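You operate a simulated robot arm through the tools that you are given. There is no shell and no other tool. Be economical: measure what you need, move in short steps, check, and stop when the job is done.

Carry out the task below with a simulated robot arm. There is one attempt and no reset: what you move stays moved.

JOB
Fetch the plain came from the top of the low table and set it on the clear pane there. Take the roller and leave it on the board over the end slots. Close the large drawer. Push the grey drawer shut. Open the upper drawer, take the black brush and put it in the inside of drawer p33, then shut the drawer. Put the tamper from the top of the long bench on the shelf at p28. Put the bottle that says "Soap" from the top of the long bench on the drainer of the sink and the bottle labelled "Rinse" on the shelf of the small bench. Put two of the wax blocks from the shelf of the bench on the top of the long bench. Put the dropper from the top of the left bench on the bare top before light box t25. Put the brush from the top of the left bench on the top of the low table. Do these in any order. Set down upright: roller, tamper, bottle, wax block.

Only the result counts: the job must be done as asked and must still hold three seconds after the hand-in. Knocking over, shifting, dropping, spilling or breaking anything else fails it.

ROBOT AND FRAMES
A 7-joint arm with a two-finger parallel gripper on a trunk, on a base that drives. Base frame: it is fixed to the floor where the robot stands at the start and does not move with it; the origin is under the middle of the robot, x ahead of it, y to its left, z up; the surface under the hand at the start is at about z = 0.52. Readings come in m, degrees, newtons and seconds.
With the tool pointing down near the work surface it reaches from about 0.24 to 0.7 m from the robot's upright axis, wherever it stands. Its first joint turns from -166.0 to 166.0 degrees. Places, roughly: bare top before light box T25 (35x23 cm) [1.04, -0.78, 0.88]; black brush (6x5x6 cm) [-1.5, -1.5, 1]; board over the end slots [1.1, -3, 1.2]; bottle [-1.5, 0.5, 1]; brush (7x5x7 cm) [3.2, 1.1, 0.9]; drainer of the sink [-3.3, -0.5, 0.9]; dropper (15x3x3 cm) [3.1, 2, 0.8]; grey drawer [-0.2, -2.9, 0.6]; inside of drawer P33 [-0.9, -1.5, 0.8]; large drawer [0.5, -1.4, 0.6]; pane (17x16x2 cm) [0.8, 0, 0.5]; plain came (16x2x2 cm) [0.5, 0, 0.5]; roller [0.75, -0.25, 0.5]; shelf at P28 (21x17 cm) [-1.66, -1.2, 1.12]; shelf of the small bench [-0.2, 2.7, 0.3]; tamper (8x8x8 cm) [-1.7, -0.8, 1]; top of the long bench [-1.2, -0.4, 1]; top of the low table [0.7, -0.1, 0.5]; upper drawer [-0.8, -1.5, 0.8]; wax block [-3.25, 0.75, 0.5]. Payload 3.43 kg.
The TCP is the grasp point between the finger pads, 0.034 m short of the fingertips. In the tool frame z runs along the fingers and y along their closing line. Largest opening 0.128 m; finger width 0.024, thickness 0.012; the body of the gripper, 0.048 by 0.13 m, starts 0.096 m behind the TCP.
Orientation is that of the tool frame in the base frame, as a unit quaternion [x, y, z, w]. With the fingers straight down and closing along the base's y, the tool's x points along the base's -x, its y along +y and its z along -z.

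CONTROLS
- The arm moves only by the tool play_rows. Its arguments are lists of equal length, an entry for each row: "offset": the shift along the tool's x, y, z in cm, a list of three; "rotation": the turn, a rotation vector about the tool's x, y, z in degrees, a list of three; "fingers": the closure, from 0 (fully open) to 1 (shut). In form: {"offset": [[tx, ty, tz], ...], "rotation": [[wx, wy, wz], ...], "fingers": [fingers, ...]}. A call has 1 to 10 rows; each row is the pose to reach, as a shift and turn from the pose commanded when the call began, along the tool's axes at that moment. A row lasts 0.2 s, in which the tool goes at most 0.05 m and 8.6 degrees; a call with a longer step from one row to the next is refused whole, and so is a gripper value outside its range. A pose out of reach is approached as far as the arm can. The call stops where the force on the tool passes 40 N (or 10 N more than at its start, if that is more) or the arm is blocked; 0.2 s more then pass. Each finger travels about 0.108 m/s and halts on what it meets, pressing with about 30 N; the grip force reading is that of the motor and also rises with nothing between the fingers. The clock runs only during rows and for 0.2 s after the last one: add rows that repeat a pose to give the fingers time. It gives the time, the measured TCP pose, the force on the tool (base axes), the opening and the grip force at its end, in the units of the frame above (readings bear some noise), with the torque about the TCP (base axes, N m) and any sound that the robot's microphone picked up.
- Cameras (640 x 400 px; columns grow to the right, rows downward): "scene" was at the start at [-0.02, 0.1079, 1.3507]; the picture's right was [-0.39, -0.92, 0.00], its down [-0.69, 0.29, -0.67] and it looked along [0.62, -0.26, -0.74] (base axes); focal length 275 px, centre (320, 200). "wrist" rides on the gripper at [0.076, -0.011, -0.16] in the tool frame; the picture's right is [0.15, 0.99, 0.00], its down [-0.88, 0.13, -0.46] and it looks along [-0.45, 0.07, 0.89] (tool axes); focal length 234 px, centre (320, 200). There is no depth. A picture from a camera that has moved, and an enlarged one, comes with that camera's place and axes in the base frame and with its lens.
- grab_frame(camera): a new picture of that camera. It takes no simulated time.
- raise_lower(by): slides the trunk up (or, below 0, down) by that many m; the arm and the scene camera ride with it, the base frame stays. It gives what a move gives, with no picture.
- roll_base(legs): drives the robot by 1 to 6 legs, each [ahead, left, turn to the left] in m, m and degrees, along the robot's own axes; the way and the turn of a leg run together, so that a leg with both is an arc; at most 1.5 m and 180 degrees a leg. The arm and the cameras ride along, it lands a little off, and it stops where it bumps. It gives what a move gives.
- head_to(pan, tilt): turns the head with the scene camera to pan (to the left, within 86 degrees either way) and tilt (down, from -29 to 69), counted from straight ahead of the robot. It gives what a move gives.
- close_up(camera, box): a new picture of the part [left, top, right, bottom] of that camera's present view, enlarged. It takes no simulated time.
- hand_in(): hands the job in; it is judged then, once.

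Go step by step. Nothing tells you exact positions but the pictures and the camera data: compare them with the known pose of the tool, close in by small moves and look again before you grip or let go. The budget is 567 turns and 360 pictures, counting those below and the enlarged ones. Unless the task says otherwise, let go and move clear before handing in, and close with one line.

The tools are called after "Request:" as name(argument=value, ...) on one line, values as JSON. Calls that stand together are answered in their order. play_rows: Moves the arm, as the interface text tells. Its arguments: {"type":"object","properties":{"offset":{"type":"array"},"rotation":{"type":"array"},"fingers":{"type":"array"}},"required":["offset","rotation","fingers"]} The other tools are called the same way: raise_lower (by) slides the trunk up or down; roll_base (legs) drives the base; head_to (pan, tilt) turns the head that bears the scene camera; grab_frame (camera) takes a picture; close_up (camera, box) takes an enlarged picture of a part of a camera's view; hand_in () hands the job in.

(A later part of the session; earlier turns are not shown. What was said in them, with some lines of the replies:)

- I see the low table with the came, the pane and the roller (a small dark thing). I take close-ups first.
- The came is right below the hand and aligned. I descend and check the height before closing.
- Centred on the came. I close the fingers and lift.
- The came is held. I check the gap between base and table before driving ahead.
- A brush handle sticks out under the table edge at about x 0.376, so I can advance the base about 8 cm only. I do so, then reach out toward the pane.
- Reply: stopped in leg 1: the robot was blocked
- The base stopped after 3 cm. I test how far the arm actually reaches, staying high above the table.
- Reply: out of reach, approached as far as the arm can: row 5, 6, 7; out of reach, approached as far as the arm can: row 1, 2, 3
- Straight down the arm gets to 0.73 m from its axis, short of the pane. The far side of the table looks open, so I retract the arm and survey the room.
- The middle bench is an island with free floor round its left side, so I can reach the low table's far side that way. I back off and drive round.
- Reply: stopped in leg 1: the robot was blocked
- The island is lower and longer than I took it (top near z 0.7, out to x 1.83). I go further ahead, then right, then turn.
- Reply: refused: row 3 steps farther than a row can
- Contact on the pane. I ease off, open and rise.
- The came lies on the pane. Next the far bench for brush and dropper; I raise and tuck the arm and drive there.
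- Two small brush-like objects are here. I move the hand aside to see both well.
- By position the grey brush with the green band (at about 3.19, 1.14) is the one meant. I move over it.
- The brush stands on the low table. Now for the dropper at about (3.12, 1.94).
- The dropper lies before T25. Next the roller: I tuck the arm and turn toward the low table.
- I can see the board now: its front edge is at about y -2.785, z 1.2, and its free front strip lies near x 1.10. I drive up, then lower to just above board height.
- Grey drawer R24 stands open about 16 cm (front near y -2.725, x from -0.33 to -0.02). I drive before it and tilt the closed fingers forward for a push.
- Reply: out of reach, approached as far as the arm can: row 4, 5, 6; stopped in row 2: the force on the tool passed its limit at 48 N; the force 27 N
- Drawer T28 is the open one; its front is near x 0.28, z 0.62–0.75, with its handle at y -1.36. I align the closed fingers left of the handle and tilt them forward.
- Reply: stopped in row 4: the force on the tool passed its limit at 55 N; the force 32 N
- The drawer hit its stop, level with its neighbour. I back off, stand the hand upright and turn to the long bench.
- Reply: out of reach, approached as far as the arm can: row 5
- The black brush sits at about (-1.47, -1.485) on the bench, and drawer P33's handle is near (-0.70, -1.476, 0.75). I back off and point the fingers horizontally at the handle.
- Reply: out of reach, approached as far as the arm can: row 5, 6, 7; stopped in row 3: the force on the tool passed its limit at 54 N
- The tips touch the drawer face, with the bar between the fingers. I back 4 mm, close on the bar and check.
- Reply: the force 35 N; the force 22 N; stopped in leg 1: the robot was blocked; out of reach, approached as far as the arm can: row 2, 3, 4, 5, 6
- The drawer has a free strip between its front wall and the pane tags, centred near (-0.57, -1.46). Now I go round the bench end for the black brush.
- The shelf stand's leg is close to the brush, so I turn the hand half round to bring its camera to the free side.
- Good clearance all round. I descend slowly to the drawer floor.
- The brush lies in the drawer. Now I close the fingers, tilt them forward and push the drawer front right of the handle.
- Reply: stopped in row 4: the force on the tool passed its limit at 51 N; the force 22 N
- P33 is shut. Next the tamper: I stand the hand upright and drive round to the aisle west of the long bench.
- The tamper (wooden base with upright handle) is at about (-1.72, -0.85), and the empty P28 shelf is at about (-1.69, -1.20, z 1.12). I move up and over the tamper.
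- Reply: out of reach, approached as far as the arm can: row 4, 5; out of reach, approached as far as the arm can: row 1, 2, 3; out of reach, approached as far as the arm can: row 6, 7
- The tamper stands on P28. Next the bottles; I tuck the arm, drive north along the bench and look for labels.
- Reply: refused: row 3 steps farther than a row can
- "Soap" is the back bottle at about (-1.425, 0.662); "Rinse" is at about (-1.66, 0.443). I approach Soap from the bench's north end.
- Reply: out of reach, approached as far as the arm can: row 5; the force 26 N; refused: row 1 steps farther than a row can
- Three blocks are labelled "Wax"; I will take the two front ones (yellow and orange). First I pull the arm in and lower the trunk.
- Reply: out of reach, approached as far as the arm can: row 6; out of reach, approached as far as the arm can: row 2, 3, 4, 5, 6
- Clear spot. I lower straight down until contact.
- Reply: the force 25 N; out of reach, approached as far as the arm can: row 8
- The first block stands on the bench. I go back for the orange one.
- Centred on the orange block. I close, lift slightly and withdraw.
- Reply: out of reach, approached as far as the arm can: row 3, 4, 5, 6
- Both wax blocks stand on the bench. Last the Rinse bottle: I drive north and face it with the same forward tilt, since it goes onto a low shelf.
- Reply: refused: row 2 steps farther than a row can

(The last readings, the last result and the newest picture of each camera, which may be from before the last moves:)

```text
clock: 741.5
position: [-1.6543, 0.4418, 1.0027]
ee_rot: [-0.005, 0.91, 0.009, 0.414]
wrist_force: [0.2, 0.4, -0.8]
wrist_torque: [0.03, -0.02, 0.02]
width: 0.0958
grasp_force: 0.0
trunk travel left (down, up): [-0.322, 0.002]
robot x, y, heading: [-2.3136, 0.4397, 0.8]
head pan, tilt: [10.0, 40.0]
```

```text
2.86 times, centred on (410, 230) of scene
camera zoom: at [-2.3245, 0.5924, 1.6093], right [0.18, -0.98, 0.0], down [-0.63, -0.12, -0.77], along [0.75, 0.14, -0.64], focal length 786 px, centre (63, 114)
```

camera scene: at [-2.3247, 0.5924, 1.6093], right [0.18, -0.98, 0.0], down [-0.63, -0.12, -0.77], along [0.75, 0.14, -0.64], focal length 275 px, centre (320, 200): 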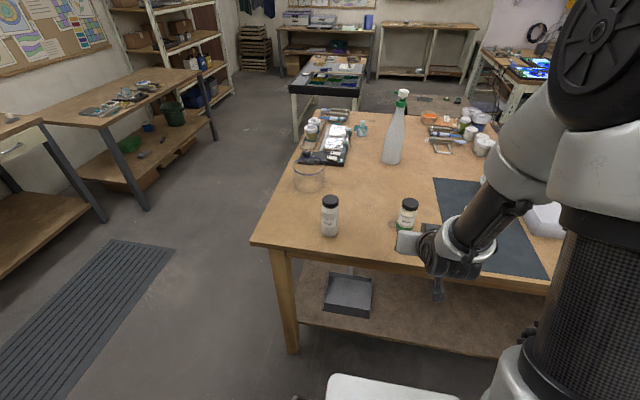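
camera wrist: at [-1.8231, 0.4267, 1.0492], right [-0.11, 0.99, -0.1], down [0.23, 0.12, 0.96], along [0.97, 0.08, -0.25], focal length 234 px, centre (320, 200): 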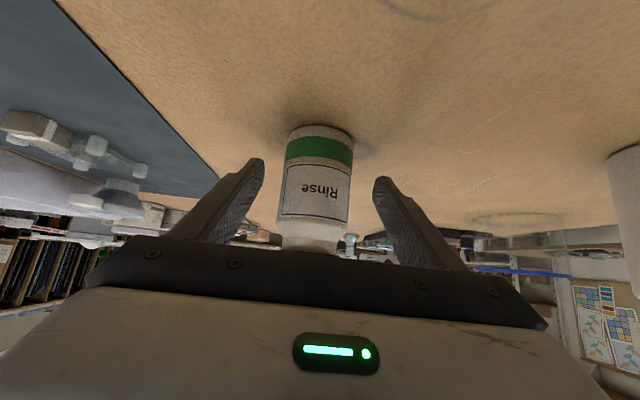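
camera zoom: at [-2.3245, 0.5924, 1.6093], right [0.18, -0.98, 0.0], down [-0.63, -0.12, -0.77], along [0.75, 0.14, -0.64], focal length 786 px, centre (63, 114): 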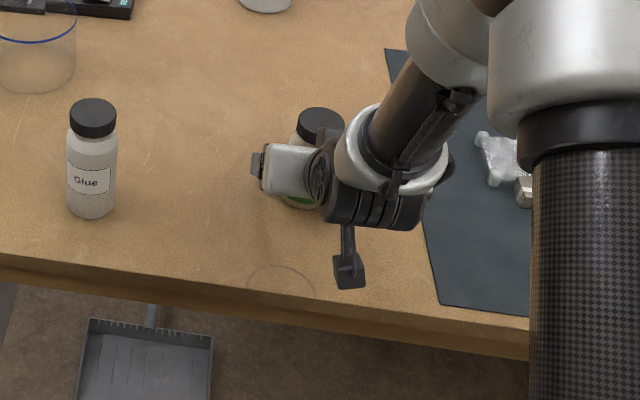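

Request:
play_rows(offset=[[0, 0, 0], [0, 0, 0], [0, 0, 0], [0, 0, 0], [0, 0, 0]], rotation=[[0, 0, 0], [0, 0, 0], [0, 0, 0], [0, 0, 0], [0, 0, 0]], fingers=[0.4, 0.55, 0.8, 1, 1])

Request:
play_rows(offset=[[-1.5, 0, -1.3], [-3.5, 0, -3], [-3.5, 0, -6], [-3.5, 0, -10], [-3.5, 0, -14], [-3.5, 0, -18]], rotation=[[0, 0, 0], [0, 0, 0], [0, 0, 0], [0, 0, 0], [0, 0, 0], [0, 0, 0]], fingers=[1, 1, 1, 1, 1, 1])

Request:
grab_frame(camera="wrist")

```text
clock: 742.7
position: [-1.6549, 0.4408, 1.0035]
ee_rot: [-0.005, 0.91, 0.008, 0.414]
wrist_force: [1.8, 0.1, 2.8]
wrist_torque: [-0.22, -0.16, 0.03]
width: 0.0547
grasp_force: 30.3
trunk travel left (down, up): [-0.322, 0.002]
robot x, y, heading: [-2.3154, 0.437, 0.6]
head pan, tilt: [10.0, 40.0]
```

```text
clock: 744.1
position: [-1.7701, 0.4375, 1.1447]
ee_rot: [-0.005, 0.91, 0.007, 0.415]
wrist_force: [0.5, 0.3, -2.2]
wrist_torque: [-0.02, 0.03, -0.01]
width: 0.0547
grasp_force: 29.6
trunk travel left (down, up): [-0.322, 0.002]
robot x, y, heading: [-2.3179, 0.4385, 0.4]
head pan, tilt: [10.0, 40.0]
```

```text
138 pictures are left
camera wrist: at [-1.9392, 0.4228, 1.1915], right [-0.11, 0.99, -0.1], down [0.23, 0.12, 0.96], along [0.97, 0.08, -0.24], focal length 234 px, centre (320, 200)
```

wrist: 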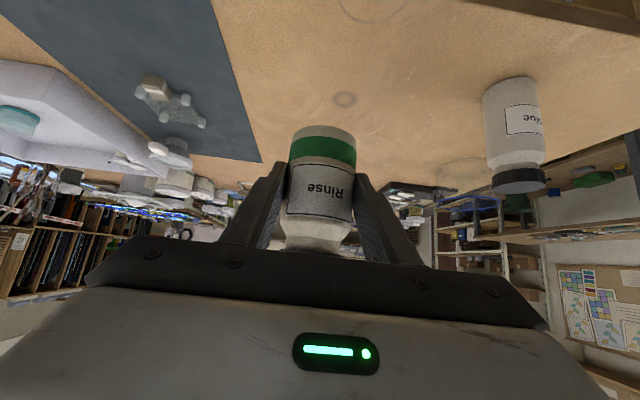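

Request:
roll_base(legs=[[-0.15, 0, 0], [0, 1.08, 0], [0, 0, 89.5], [0, -1.15, 0], [0, -1.1, 0]])

Request:
head_to(pan=10, tilt=45)

Request:
grab_frame(camera="scene")

```text
clock: 781.0
position: [-0.2387, 2.0876, 1.1435]
ee_rot: [0.651, -0.637, -0.299, -0.285]
wrist_force: [-0.9, -0.7, -2.1]
wrist_torque: [-0.02, -0.02, 0.0]
width: 0.0547
grasp_force: 29.8
trunk travel left (down, up): [-0.322, 0.002]
robot x, y, heading: [-0.2315, 1.5413, 91.4]
head pan, tilt: [10.0, 40.0]
```

```text
clock: 781.7
position: [-0.2376, 2.0881, 1.1439]
ee_rot: [0.651, -0.636, -0.3, -0.285]
wrist_force: [-0.7, 0.5, -1.0]
wrist_torque: [-0.03, -0.03, 0.01]
width: 0.0545
grasp_force: 30.1
trunk travel left (down, up): [-0.322, 0.002]
robot x, y, heading: [-0.2391, 1.5411, 91.4]
head pan, tilt: [10.0, 45.0]
```

```text
137 pictures are left
camera scene: at [-0.3892, 1.528, 1.6021], right [0.98, 0.2, 0.0], down [0.14, -0.69, -0.71], along [-0.14, 0.69, -0.71], focal length 275 px, centre (320, 200)
```

scene: 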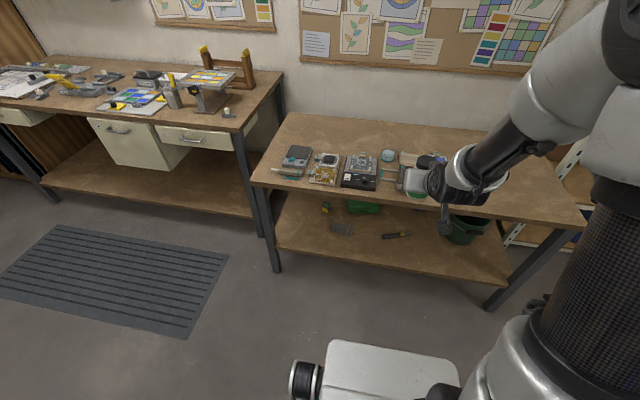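

Request:
close_up(camera="scene", box=[250, 170, 520, 310])

```text
2.37 times, centred on (385, 240) of scene
camera zoom: at [-0.3892, 1.528, 1.6021], right [0.98, 0.2, 0.0], down [0.14, -0.69, -0.71], along [-0.14, 0.69, -0.71], focal length 652 px, centre (166, 105)
```

zoom: 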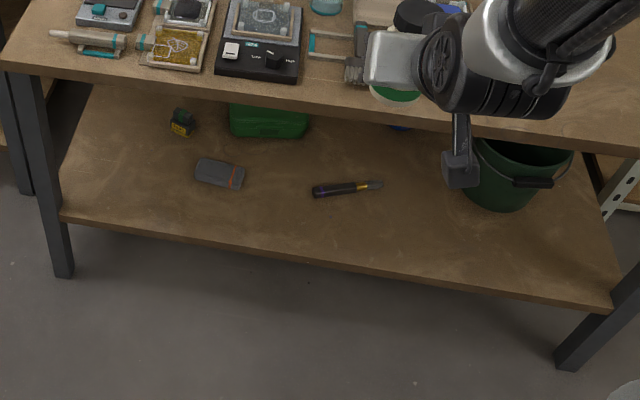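

Request:
raise_lower(by=-0.32)

Request:
roll_base(legs=[[0, -0.18, -1.4]])

Request:
play_rows(offset=[[3, 0, 2.6], [6, 0, 5.2], [9, 0, 7.9], [12, 0, 10.5], [15, 0, 13.1], [18, 0, 15.7], [21, 0, 18.4], [24, 0, 21], [27, 0, 23.6], [30, 0, 26.2]], rotation=[[0, 0, 0], [0, 0, 0], [0, 0, 0], [0, 0, 0], [0, 0, 0], [0, 0, 0], [0, 0, 0], [0, 0, 0], [0, 0, 0], [0, 0, 0]], fingers=[1, 1, 1, 1, 1, 1, 1, 1, 1, 1])

Request:
grab_frame(camera="wrist")

Request:
grab_frame(camera="scene")

```text
clock: 784.9
position: [-0.2381, 2.0878, 0.8247]
ee_rot: [0.651, -0.636, -0.3, -0.286]
wrist_force: [0.2, 0.3, -1.1]
wrist_torque: [0.0, 0.0, 0.02]
width: 0.0544
grasp_force: 30.1
trunk travel left (down, up): [-0.002, 0.322]
robot x, y, heading: [-0.231, 1.544, 91.3]
head pan, tilt: [10.0, 45.0]
```

```text
clock: 787.2
position: [-0.0476, 2.0886, 0.824]
ee_rot: [-0.644, 0.644, 0.297, 0.288]
wrist_force: [-0.1, 0.2, -1.2]
wrist_torque: [-0.04, -0.02, 0.02]
width: 0.0543
grasp_force: 30.3
trunk travel left (down, up): [-0.002, 0.322]
robot x, y, heading: [-0.0554, 1.5472, 89.9]
head pan, tilt: [10.0, 45.0]
```

```text
clock: 789.4
position: [-0.0526, 2.0919, 0.4242]
ee_rot: [-0.643, 0.644, 0.297, 0.29]
wrist_force: [0.1, -0.7, -1.1]
wrist_torque: [-0.03, 0.02, 0.01]
width: 0.0543
grasp_force: 30.4
trunk travel left (down, up): [-0.002, 0.322]
robot x, y, heading: [-0.0577, 1.5436, 90.0]
head pan, tilt: [10.0, 45.0]
```

```text
135 pictures are left
camera wrist: at [-0.039, 1.921, 0.4731], right [-0.99, -0.1, -0.1], down [-0.12, 0.23, 0.96], along [-0.07, 0.97, -0.24], focal length 234 px, centre (320, 200)
```

wrist: 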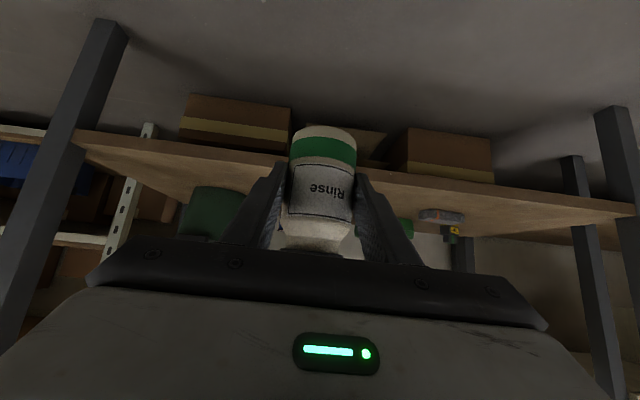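

```text
134 pictures are left
camera scene: at [-0.2119, 1.5336, 1.2821], right [0.98, 0.17, 0.0], down [0.12, -0.7, -0.71], along [-0.12, 0.7, -0.71], focal length 275 px, centre (320, 200)
```

scene: 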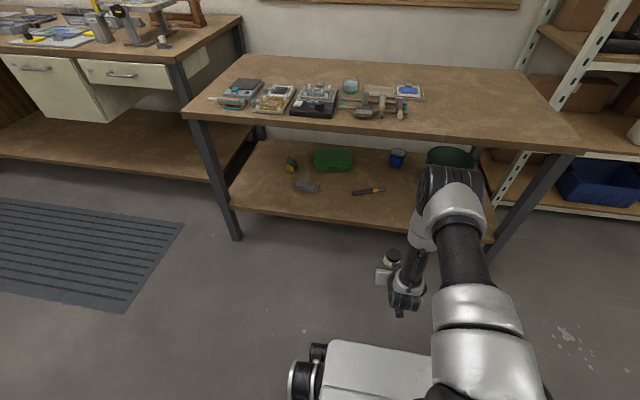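

Request:
roll_base(legs=[[0.27, 0, 0]])

Request:
grab_frame(camera="wrist")

Request:
grab_frame(camera="scene")

```text
clock: 791.3
position: [-0.0521, 2.3602, 0.4264]
ee_rot: [-0.643, 0.644, 0.296, 0.289]
wrist_force: [-0.6, 0.2, -0.8]
wrist_torque: [-0.04, -0.03, 0.03]
width: 0.0544
grasp_force: 29.8
trunk travel left (down, up): [-0.002, 0.322]
robot x, y, heading: [-0.0531, 1.814, 89.9]
head pan, tilt: [10.0, 45.0]
```

```text
133 pictures are left
camera wrist: at [-0.0386, 2.1893, 0.4733], right [-0.99, -0.1, -0.1], down [-0.12, 0.24, 0.96], along [-0.07, 0.97, -0.24], focal length 234 px, centre (320, 200)
```

wrist: 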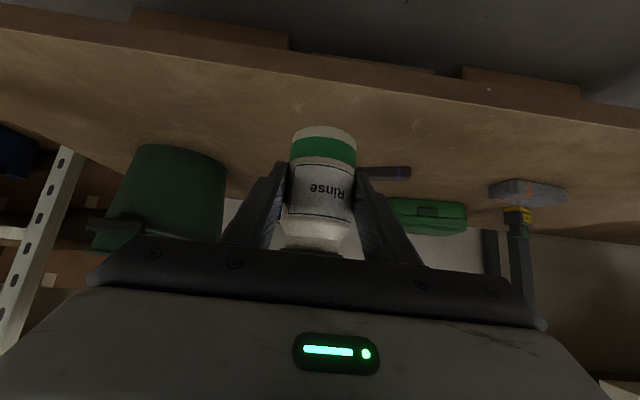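

```text
132 pictures are left
camera scene: at [-0.2119, 1.8025, 1.282], right [0.98, 0.17, 0.0], down [0.12, -0.7, -0.71], along [-0.12, 0.7, -0.71], focal length 275 px, centre (320, 200)
```

scene: 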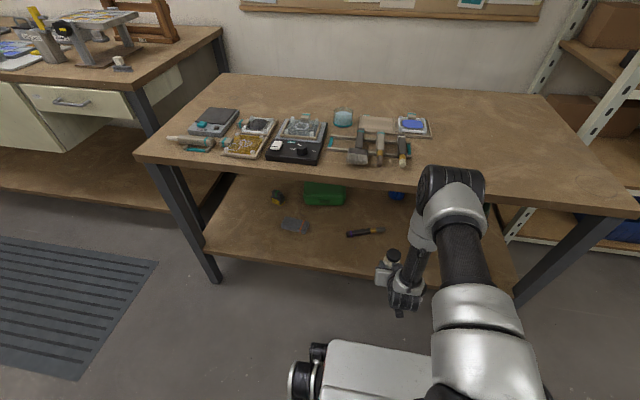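

Request:
roll_base(legs=[[0.09, 0, 0]])

Request:
grab_frame(camera="wrist")

Request:
grab_frame(camera="scene")

```text
clock: 792.4
position: [-0.051, 2.4491, 0.4252]
ee_rot: [-0.644, 0.644, 0.296, 0.289]
wrist_force: [-0.9, -0.5, -1.3]
wrist_torque: [-0.01, 0.04, -0.01]
width: 0.0546
grasp_force: 30.4
trunk travel left (down, up): [-0.002, 0.322]
robot x, y, heading: [-0.0531, 1.9033, 90.0]
head pan, tilt: [10.0, 45.0]
```

```text
131 pictures are left
camera wrist: at [-0.0381, 2.2789, 0.4733], right [-0.99, -0.1, -0.1], down [-0.12, 0.24, 0.96], along [-0.07, 0.97, -0.25], focal length 234 px, centre (320, 200)
```

wrist: 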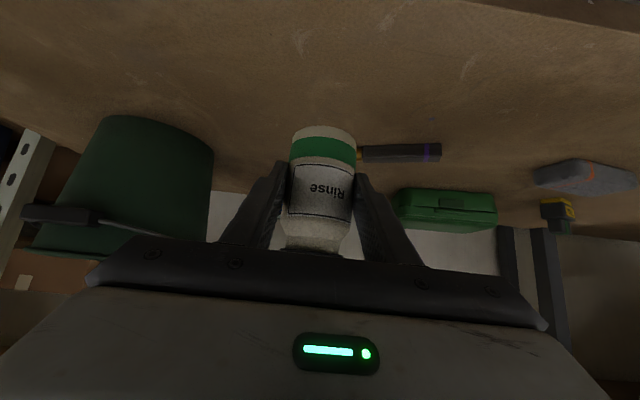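

```text
130 pictures are left
camera scene: at [-0.2119, 1.8923, 1.282], right [0.99, 0.17, 0.0], down [0.12, -0.7, -0.71], along [-0.12, 0.7, -0.71], focal length 275 px, centre (320, 200)
```

scene: 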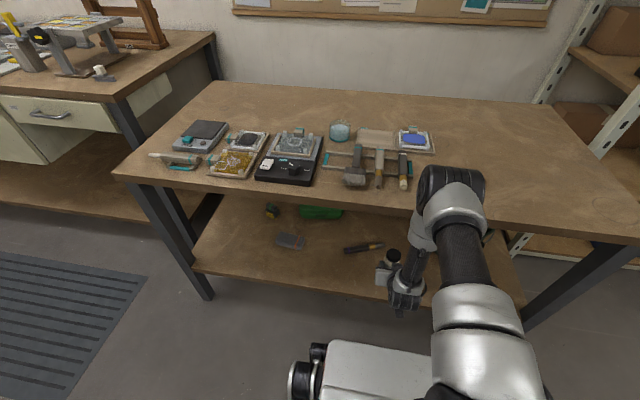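

Request:
play_rows(offset=[[-0.6, 0, 0.8], [-1.5, 0, 2], [0, 0, 3.6], [1.3, 0, 4.9], [2.5, 0, 6.1]], rotation=[[0, 0, 0], [0, 0, 0], [0, 0, 0], [0, 0, 0], [0, 0, 0]], fingers=[1, 1, 1, 1, 1])

Request:
grab_frame(camera="wrist")

```text
clock: 793.6
position: [-0.0512, 2.4791, 0.3675]
ee_rot: [-0.643, 0.644, 0.297, 0.289]
wrist_force: [1.0, -0.2, -0.9]
wrist_torque: [-0.07, 0.0, -0.03]
width: 0.0544
grasp_force: 29.8
trunk travel left (down, up): [-0.002, 0.322]
robot x, y, heading: [-0.052, 1.8994, 89.9]
head pan, tilt: [10.0, 45.0]
```

```text
129 pictures are left
camera wrist: at [-0.0377, 2.308, 0.4145], right [-0.99, -0.1, -0.1], down [-0.12, 0.24, 0.96], along [-0.07, 0.97, -0.25], focal length 234 px, centre (320, 200)
```

wrist: 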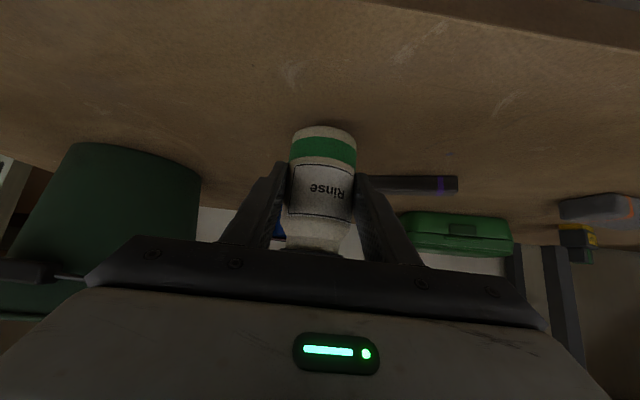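

Request:
play_rows(offset=[[0.5, 0, 0.43], [1, 0, 0.87], [1.5, 0, 1.3]], rotation=[[0, 0, 0], [0, 0, 0], [0, 0, 0]], fingers=[1, 1, 1])

Request:
play_rows(offset=[[0.2, 0, 0.17], [0.4, 0, 0.35], [0.6, 0, 0.52]], rotation=[[0, 0, 0], [0, 0, 0], [0, 0, 0]], fingers=[1, 1, 1])

Request:
grab_frame(camera="wrist")

```text
clock: 794.4
position: [-0.0508, 2.4822, 0.3523]
ee_rot: [-0.642, 0.642, 0.301, 0.292]
wrist_force: [1.0, -5.6, 27.9]
wrist_torque: [0.45, -0.51, 0.0]
width: 0.0547
grasp_force: 29.9
trunk travel left (down, up): [-0.002, 0.322]
robot x, y, heading: [-0.0568, 1.8996, 90.1]
head pan, tilt: [10.0, 45.0]
```

```text
clock: 795.2
position: [-0.0507, 2.4809, 0.3428]
ee_rot: [-0.641, 0.643, 0.299, 0.293]
wrist_force: [6.3, 6.2, 27.1]
wrist_torque: [0.59, -0.74, -0.02]
width: 0.0545
grasp_force: 30.2
trunk travel left (down, up): [-0.002, 0.322]
robot x, y, heading: [-0.0565, 1.9068, 89.9]
head pan, tilt: [10.0, 45.0]
```

```text
128 pictures are left
camera wrist: at [-0.0382, 2.3103, 0.3882], right [-0.99, -0.1, -0.1], down [-0.12, 0.23, 0.97], along [-0.07, 0.97, -0.23], focal length 234 px, centre (320, 200)
```

wrist: 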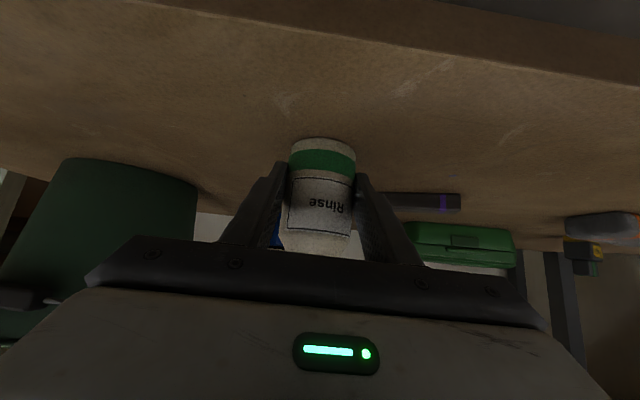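

Request:
play_rows(offset=[[-0.25, 0, -0.22], [-0.25, 0, -0.22], [-0.25, 0, -0.22], [-0.25, 0, -0.22], [-0.25, 0, -0.22]], rotation=[[0, 0, 0], [0, 0, 0], [0, 0, 0], [0, 0, 0], [0, 0, 0]], fingers=[0.9, 0.7, 0.5, 0.35, 0.35])

Request:
grab_frame(camera="wrist")

```text
clock: 796.4
position: [-0.0523, 2.4771, 0.3415]
ee_rot: [-0.644, 0.644, 0.297, 0.288]
wrist_force: [0.4, -0.2, 0.5]
wrist_torque: [0.02, 0.01, -0.01]
width: 0.0829
grasp_force: 0.1
trunk travel left (down, up): [-0.002, 0.322]
robot x, y, heading: [-0.057, 1.9058, 90.3]
head pan, tilt: [10.0, 45.0]
```

```text
127 pictures are left
camera wrist: at [-0.0391, 2.3073, 0.3896], right [-0.99, -0.1, -0.1], down [-0.12, 0.24, 0.96], along [-0.07, 0.97, -0.25], focal length 234 px, centre (320, 200)
```

wrist: 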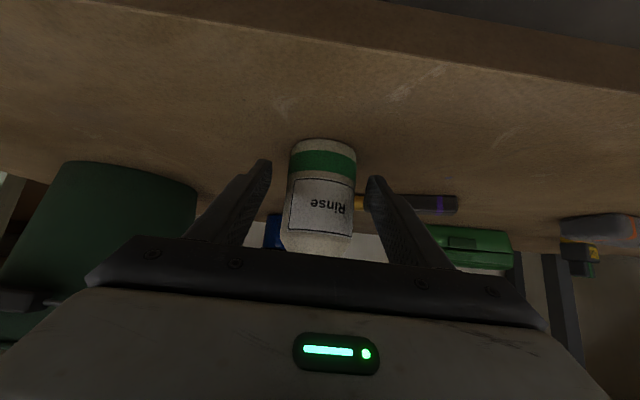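

Request:
roll_base(legs=[[-0.3, 0, 0]])

Request:
grab_frame(camera="wrist")

Request:
grab_frame(camera="scene")

```text
clock: 798.4
position: [-0.0541, 2.1794, 0.3426]
ee_rot: [0.644, -0.644, -0.297, -0.289]
wrist_force: [0.3, -0.4, 0.0]
wrist_torque: [0.01, 0.02, 0.01]
width: 0.0831
grasp_force: 0.0
trunk travel left (down, up): [-0.002, 0.322]
robot x, y, heading: [-0.0574, 1.6066, 89.9]
head pan, tilt: [10.0, 45.0]
```

```text
126 pictures are left
camera wrist: at [-0.04, 2.0091, 0.3898], right [-0.99, -0.1, -0.1], down [-0.12, 0.24, 0.96], along [-0.07, 0.97, -0.24], focal length 234 px, centre (320, 200)
```

wrist: 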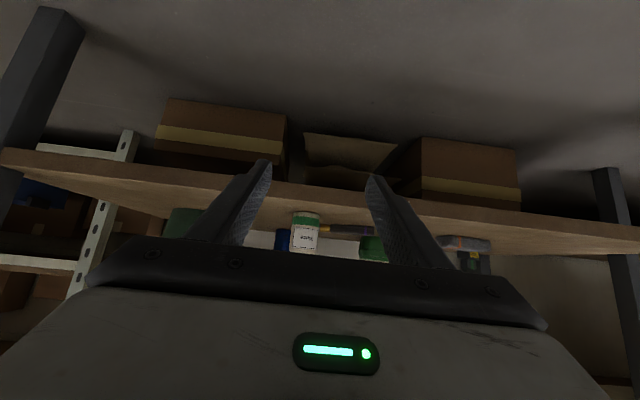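

```text
125 pictures are left
camera scene: at [-0.212, 1.5933, 1.282], right [0.98, 0.17, 0.0], down [0.12, -0.7, -0.71], along [-0.12, 0.7, -0.71], focal length 275 px, centre (320, 200)
```

scene: 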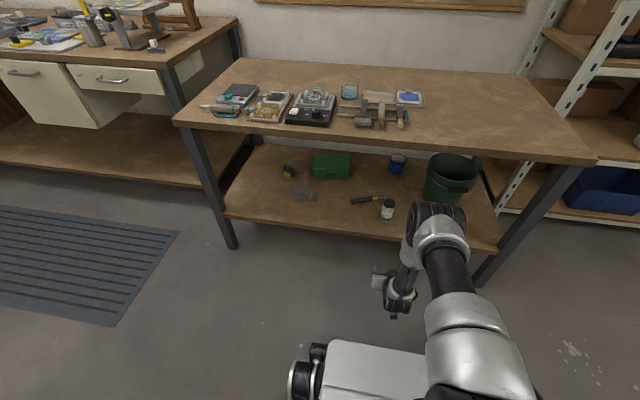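

Everything asked for is now in place, and the Rinse bottle stands upright on the small bench's shelf. The hand is clear, so I hand in.

Request:
hand_in()

```text
The job is handed in.
```

I carried out every part of the job and handed it in; no verdict came back. I identified the brush by its listed position, because there were two on the left bench.
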